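You operate a simulated robot arm through the tools that you are given. There is no shell and no other tool. Be economical: measure what you need, move in short steps, check, and stop when the job is done.

Carry out the task below with a simulated robot arm. There is one attempt and no reset: what you move stays moved.

TASK
Put one of the green cells from the top of the sideboard on the blue deck.

It is judged by the outcome, as a careful person would: the job done as asked, and still so three seconds after it is handed in. It fails if anything else is knocked over, pushed out of place, dropped, spilled or broken.

THE ROBOT
A 7-joint arm with a two-finger parallel gripper, fixed in place. Base frame: the origin is at the foot of the arm, x ahead of it, y to its left, z up; the work surface is at about z = 0. Lengths are in m, angles in rad, forces in N, time in s.
With the tool pointing down near the work surface it reaches from about 0.24 to 0.62 m from the base axis. Its first joint turns from -1.152 to 1.152 rad. Payload 2.6 kg.
Tool frame: the origin (TCP) lies between the finger pads and is the grasp point; the fingertips stand 0.03 m ahead of it; z points along the fingers, y is the line along which they close. The gripper opens to 0.094 m. The fingers are 0.028 m wide and 0.01 m thick; the gripper's body (0.05 by 0.096 m) begins 0.055 m behind the TCP.
Orientation is that of the tool frame in the base frame, as a unit quaternion [w, x, y, z]. With the fingers straight down and closing along the base's y, the tool's x points along the base's -x, its y along +y and its z along -z.

THE INTERFACE
- The arm moves only by the tool arm_command. Its argument "deltas" is a list of rows, each a list of 7 numbers: the shift along the tool's x, y, z in m, then the turn, a rotation vector about the tool's x, y, z in rad, then the finger opening in m, from 0 to 0.094. In form: [[tx, ty, tz, rx, ry, rz, hand], ...]. A call has 1 to 10 rows; each row shifts and turns the commanded pose from where the row before left it, along the tool's axes as they then stand. A row lasts 0.2 s, in which the tool goes at most 0.05 m and 0.15 rad; a call with a longer step from one row to the next is refused whole, and so is a gripper value outside its range. A pose out of reach is approached as far as the arm can. The call stops where the force on the tool passes 40 N (or 10 N more than at its start, if that is more) or the arm is blocked; 0.2 s more then pass. The fingers move at their own pace (about 0.072 m/s each) and stop on an object; they squeeze with about 29 N. The grip force told is the motor's: it shows also when the fingers shut on nothing. Time passes only in rows, and 0.2 s behind the last, so rows that do not move let the fingers close. It gives the time, the measured TCP pose, the force on the tool (base axes), the opening and the grip force at its end, in the units of the frame above (readings bear some noise).
- Cameras (640 x 400 px; columns grow to the right, rows downward): "scene" is fixed at [0.0453, 0.4163, 0.5674]; the picture's right is [-0.73, -0.69, 0.00], its down [-0.33, 0.35, -0.88] and it looks along [0.60, -0.64, -0.48] (base axes); focal length 325 px, centre (320, 200). "wrist" rides on the gripper at [-0.037, 0, -0.058] in the tool frame; the picture's right is [0.00, -1.00, 0.00], its down [0.97, 0.00, -0.24] and it looks along [0.24, 0.00, 0.97] (tool axes); focal length 218 px, centre (320, 200).
- camera(camera): a new picture of that camera. No time passes.
- locate(camera, pixels): for up to 12 pixels [column, row] of the newest picture of that camera ("zoom" is the newest enlarged one), the place [x, y, z] in the base frame of the surface seen there, good to about 0.002 m, but the place of the scene camera against the robot may be out by one fixed shift of up to 0.025 m in any direction. No time passes.
- zoom(camera, box): a new picture of the part [left, top, right, bottom] of that camera's present view, enlarged. No time passes.
- hand_in(): hands the job in; it is judged then, once.

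Work in short steps. Measure before you move; look again where a grasp or a placing could have gone wrong, and mend it. You have 60 turns and 22 pictures in all, the two below and enlarged ones among them. Open the gripper and draw the arm clear of the work before you hand the job in, unless the task says otherwise; then end with one line.

The tools are called after "Request:" as a command line: name --pt "numbers of a row" for each row, then --argument value for the rest, lists and objects as JSON in quotes. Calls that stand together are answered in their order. arm_command: Moves the arm, as the interface text tells. Its arguments: {"type":"object","properties":{"deltas":{"type":"array"}},"required":["deltas"]} The other tools are called the same way: camera (camera) takes a picture; locate (camera, pixels) gives the place of the surface under pixels of a picture; zoom (camera, box) takes an enlarged picture of a part of a camera's view; hand_in () hands the job in.

At the start:

```text
time_s: 0.0
position: [0.3406, -0.1245, 0.2869]
tool_rot: [0.0, 0.001, 1.0, 0.001]
contact_force: [0.2, -1.2, 0.1]
grip_width: 0.0937
grip_force: 0.1
```

scene: 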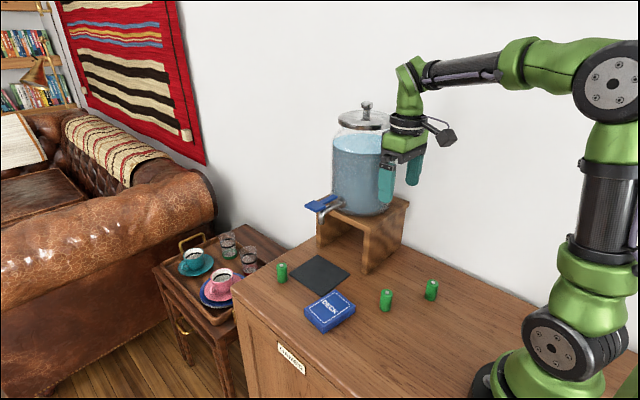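
wrist: 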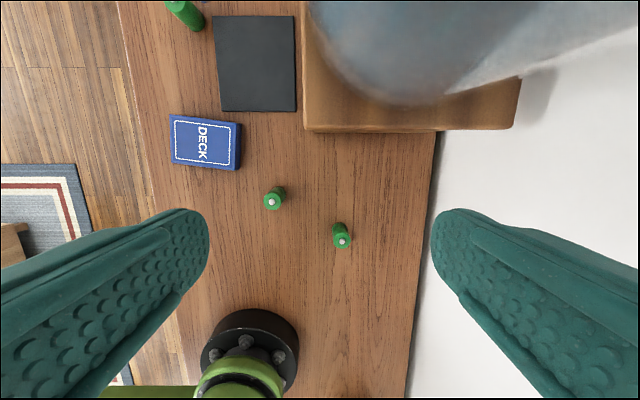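

The wrist view shows cells near (274,199) and (342,237), and the deck near (203,143). I'll measure them.

Request:
locate --camera "wrist" --pixels '[[271, 203], [278, 192], [342, 241], [341, 228], [203, 143], [175, 120], [236, 126], [232, 166], [175, 157], [300, 220], [185, 12], [250, 180]]'

Request:
zoom --camera "wrist" --box '[150, 90, 390, 260]'

Request:
zoom --camera "scene" --box '[260, 230, 460, 350]'

```text
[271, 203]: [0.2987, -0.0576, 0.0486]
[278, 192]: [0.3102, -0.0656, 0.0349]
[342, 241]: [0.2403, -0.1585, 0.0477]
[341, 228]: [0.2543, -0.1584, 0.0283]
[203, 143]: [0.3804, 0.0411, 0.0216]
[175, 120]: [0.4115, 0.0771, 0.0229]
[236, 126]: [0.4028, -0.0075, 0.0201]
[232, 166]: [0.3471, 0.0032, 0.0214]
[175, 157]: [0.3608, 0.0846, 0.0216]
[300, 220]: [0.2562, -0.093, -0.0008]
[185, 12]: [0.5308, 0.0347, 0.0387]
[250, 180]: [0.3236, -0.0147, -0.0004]
```

```text
2.35 times, centred on (270, 175) of wrist
```

zoom: 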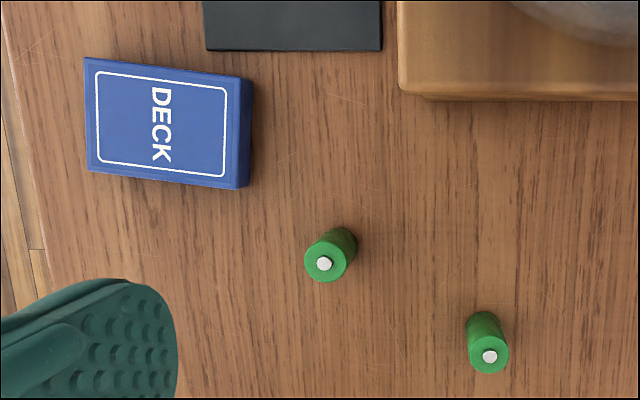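

```text
3.20 times, centred on (360, 290) of scene
```

zoom: 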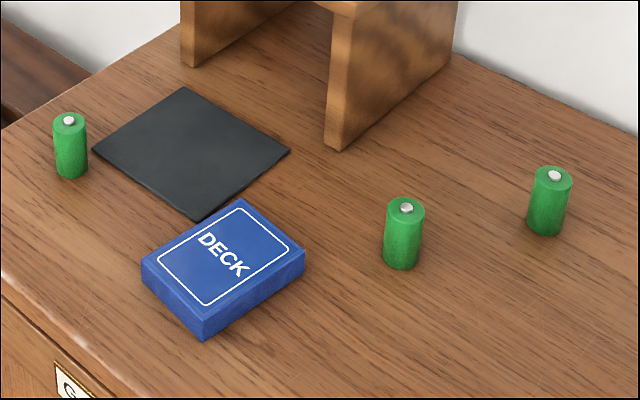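

The middle cell stands at about (0.300, -0.059), 0.048 tall. The deck's top is at z 0.0215, with its centre near (0.38, 0.04). I'll move above the cell with the fingers partly closed.

Request:
arm_command --pt "0.008 0.0131 0.032 0 0 0 0.06" --pt "0.008 0.0131 0.032 0 0 0 0.06" --pt "0.008 0.0131 0.032 0 0 0 0.06" --pt "0.008 0.0131 0.032 0 0 0 0.06" --pt "0.008 0.0131 0.032 0 0 0 0.06" --pt "0 0 0 0 0 0 0.06"

Request:
camera --camera "wrist"

```text
time_s: 1.4
position: [0.3014, -0.0577, 0.1252]
tool_rot: [0.0, 0.0, 1.0, -0.001]
contact_force: [-0.1, 0.1, 0.5]
grip_width: 0.06
grip_force: 0.0
```

```text
17 pictures are left
```

wrist: 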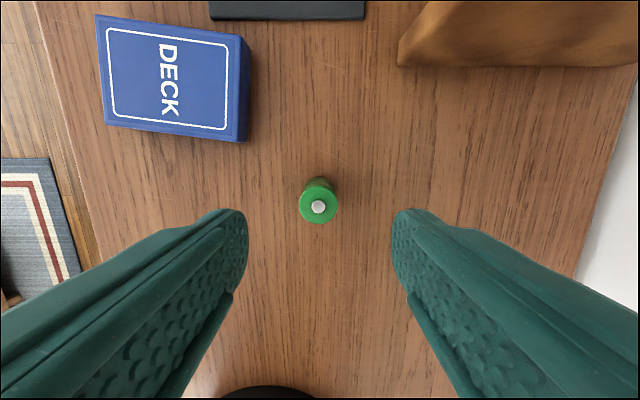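

Request:
locate --camera "wrist" --pixels '[[318, 207], [302, 207], [334, 207], [318, 220], [318, 192], [98, 18], [240, 37], [238, 139], [106, 124], [170, 78]]'

```text
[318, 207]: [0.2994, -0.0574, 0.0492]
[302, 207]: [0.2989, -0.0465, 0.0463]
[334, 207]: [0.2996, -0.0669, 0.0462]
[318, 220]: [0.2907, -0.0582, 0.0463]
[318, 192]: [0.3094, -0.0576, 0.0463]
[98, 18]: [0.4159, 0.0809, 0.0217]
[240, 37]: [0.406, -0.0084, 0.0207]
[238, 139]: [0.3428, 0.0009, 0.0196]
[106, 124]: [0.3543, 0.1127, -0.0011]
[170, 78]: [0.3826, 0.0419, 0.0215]
```

The cell's centre is at (0.2996, -0.0573), nearly under the tool. I'll go straight down to z≈0.036 and close.

Request:
arm_command --pt "0.0018 0.0004 0.03 0 0 0 0.06" --pt "0 0 0.03 0 0 0 0.06" --pt "0 0 0.029 0 0 0 0.06" --pt "0 0 0 0 0 0 0.06" --pt "0 0 0 0 0 0 0.015" --pt "0 0 0 0 0 0 0.015" --pt "0 0 0 0 0 0 0.015"

```text
time_s: 3.0
position: [0.2968, -0.0591, 0.0371]
tool_rot: [0.0, 0.0, 1.0, 0.0]
contact_force: [-0.5, -0.9, 0.1]
grip_width: 0.0242
grip_force: 29.0
```

It's gripped at width 0.024. I'll lift 0.06 m and look.

Request:
arm_command --pt "0 0 -0.02 0 0 0 0.015" --pt "0 0 -0.02 0 0 0 0.015" --pt "0 0 -0.02 0 0 0 0.015" --pt "0 0 0 0 0 0 0.015"

Request:
camera --camera "wrist"

Request:
zoom --camera "scene" --box '[260, 200, 480, 340]'

```text
time_s: 4.0
position: [0.297, -0.0582, 0.0977]
tool_rot: [0.0, 0.0, 1.0, 0.0]
contact_force: [-1.0, -0.9, -0.3]
grip_width: 0.0243
grip_force: 29.1
```

```text
16 pictures are left
```

wrist: 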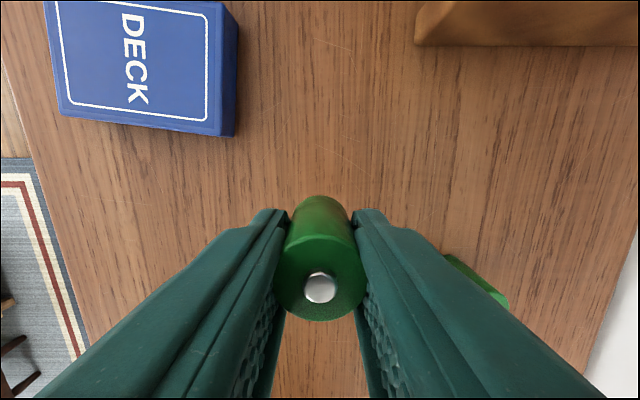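

```text
2.86 times, centred on (370, 270) of scene
```

zoom: 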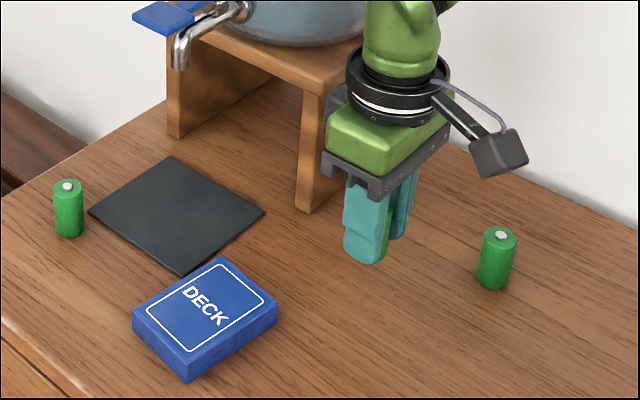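

The cell is held upright. The blue tap handle and spout might be near the path, so I'll measure them.

Request:
locate --camera "zoom" --pixels '[[180, 65], [160, 25], [140, 15], [195, 20], [205, 300], [310, 205], [135, 310], [275, 300], [220, 260], [190, 375]]'

Request:
locate --camera "wrist" --pixels '[[320, 288], [320, 310], [320, 260], [320, 215], [430, 40], [215, 125]]'

```text
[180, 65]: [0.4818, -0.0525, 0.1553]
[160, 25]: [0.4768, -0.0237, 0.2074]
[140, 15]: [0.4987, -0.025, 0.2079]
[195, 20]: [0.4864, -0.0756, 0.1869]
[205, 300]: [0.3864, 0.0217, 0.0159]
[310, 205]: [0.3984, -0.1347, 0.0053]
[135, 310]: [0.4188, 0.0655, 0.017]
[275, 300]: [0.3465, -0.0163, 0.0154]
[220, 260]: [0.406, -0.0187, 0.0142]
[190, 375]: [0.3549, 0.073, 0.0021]
```

```text
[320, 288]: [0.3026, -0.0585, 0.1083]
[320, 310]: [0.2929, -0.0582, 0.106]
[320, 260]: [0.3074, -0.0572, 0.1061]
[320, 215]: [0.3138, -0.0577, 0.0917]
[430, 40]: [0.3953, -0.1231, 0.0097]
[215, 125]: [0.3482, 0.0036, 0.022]
```

The tap is at x≈0.48, well clear. The held cell's bottom is about 0.037 below the TCP, and its axis is about 0.004 ahead of it. I'll carry it level to above the deck centre (TCP x 0.376, y 0.040).

Request:
arm_command --pt "-0.0158 0.0196 0 0 0 0 0.015" --pt "-0.0158 0.0196 0 0 0 0 0.015" --pt "-0.0158 0.0196 0 0 0 0 0.015" --pt "-0.0158 0.0196 0 0 0 0 0.015" --pt "-0.0158 0.0196 0 0 0 0 0.015" --pt "0 0 0.015 0 0 0 0.015" --pt "0 0 0.013 0 0 0 0.015" --pt "0 0 0 0 0 0 0.015"

Request:
camera --camera "wrist"

Request:
zoom --camera "scene" --box '[260, 220, 420, 340]'

```text
time_s: 5.8
position: [0.3784, 0.0395, 0.0682]
tool_rot: [0.0, 0.0, 1.0, 0.0]
contact_force: [-0.6, 0.6, -0.3]
grip_width: 0.0241
grip_force: 29.2
```

```text
14 pictures are left
```

wrist: 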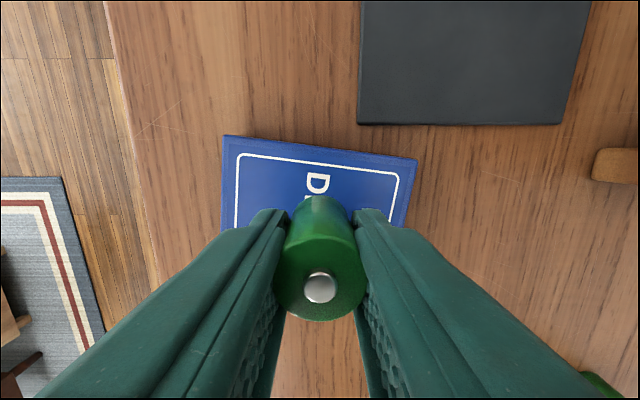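

```text
3.33 times, centred on (340, 280) of scene
```

zoom: 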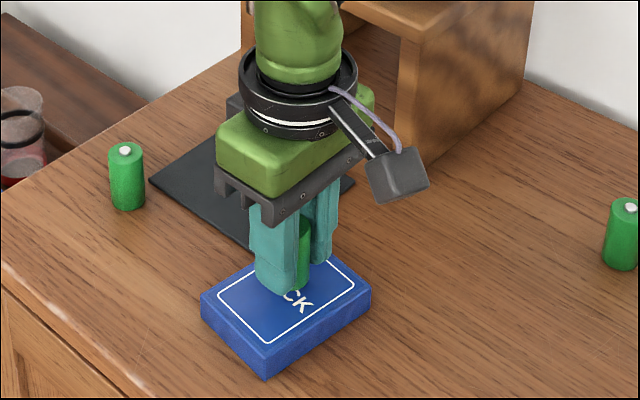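

It's over the deck's middle. I'll lower slowly in small steps and watch the force.

Request:
arm_command --pt "0 0 0.004 0 0 0 0.015" --pt "0 0 0.003 0 0 0 0.015" --pt "0 0 0 0 0 0 0.015"

```text
time_s: 6.6
position: [0.3763, 0.0389, 0.0611]
tool_rot: [0.0, 0.0, 1.0, 0.001]
contact_force: [-0.4, 0.3, -0.6]
grip_width: 0.0243
grip_force: 29.1
```

Request:
arm_command --pt "0 0 0.001 0 0 0 0.015" --pt "0 0 0.001 0 0 0 0.015" --pt "0 0 0 0 0 0 0.015"

```text
time_s: 7.4
position: [0.377, 0.0394, 0.0598]
tool_rot: [0.0, 0.0, 1.0, 0.0]
contact_force: [-1.4, -1.2, 4.1]
grip_width: 0.0244
grip_force: 28.8
```

The force along z has risen to 4 N, so the cell is touching the deck. I'll open the fingers gently to 0.06.

Request:
arm_command --pt "0 0 0 0 0 0 0.03" --pt "0 0 0 0 0 0 0.045" --pt "0 0 0 0 0 0 0.06" --pt "0 0 0 0 0 0 0.06"

Request:
camera --camera "wrist"

```text
time_s: 8.4
position: [0.3768, 0.0394, 0.0584]
tool_rot: [0.0, 0.0, 1.0, 0.0]
contact_force: [-0.2, -0.3, 0.5]
grip_width: 0.0602
grip_force: 0.0
```

```text
12 pictures are left
```

wrist: 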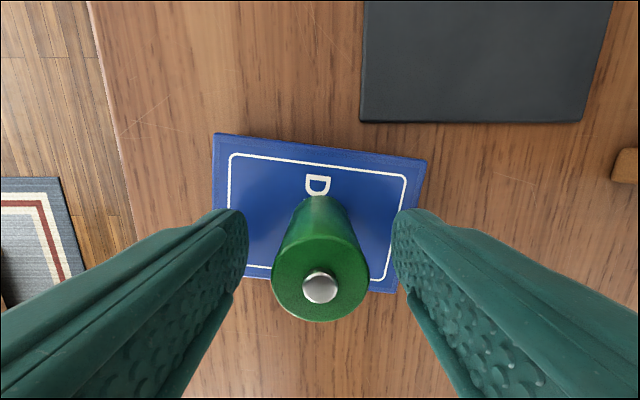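

The cell stands free on the deck, clear of both fingers. I'll raise the arm straight up.

Request:
arm_command --pt "0 0 -0.015 0 0 0 0.06" --pt "0 0 -0.03 0 0 0 0.06" --pt "0 0 -0.03 0 0 0 0.06" --pt "0 0 -0.03 0 0 0 0.06" --pt "0.02 0 -0.03 0 0 0 0.06" --pt "0.03 0 -0.02 0 0 0 0.06" --pt "0.03 0 0 0 0 0 0.06" --pt "0 0 0 0 0 0 0.06"

Request:
camera --camera "scene"

Request:
camera --camera "wrist"

```text
time_s: 10.2
position: [0.2977, 0.0424, 0.2146]
tool_rot: [0.0, 0.0, 1.0, 0.0]
contact_force: [-0.2, 0.5, 0.3]
grip_width: 0.0599
grip_force: 0.0
```

```text
11 pictures are left
```

scene: 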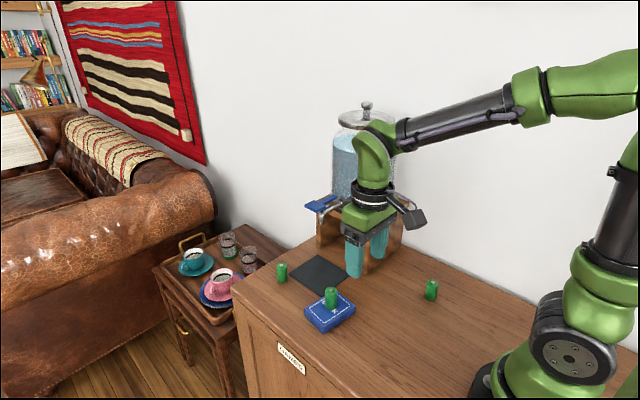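

```text
10 pictures are left
```

wrist: 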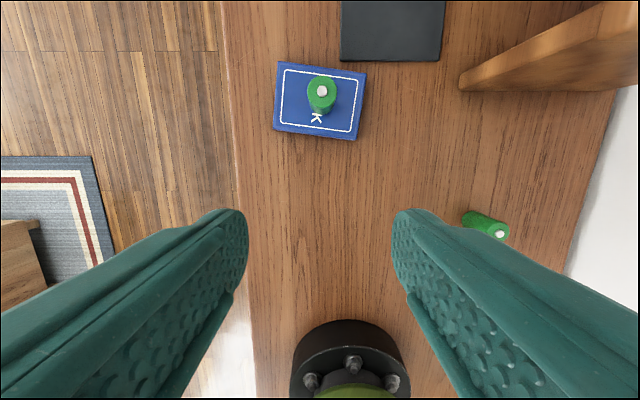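

The cell stands upright in the middle of the deck, nothing else has moved, and the arm is clear. I'll hand in.

Request:
hand_in

```text
The job is handed in.
```

One green cell is standing upright on the blue deck; nothing else was disturbed, the gripper is open, the arm is clear, and the job is handed in.
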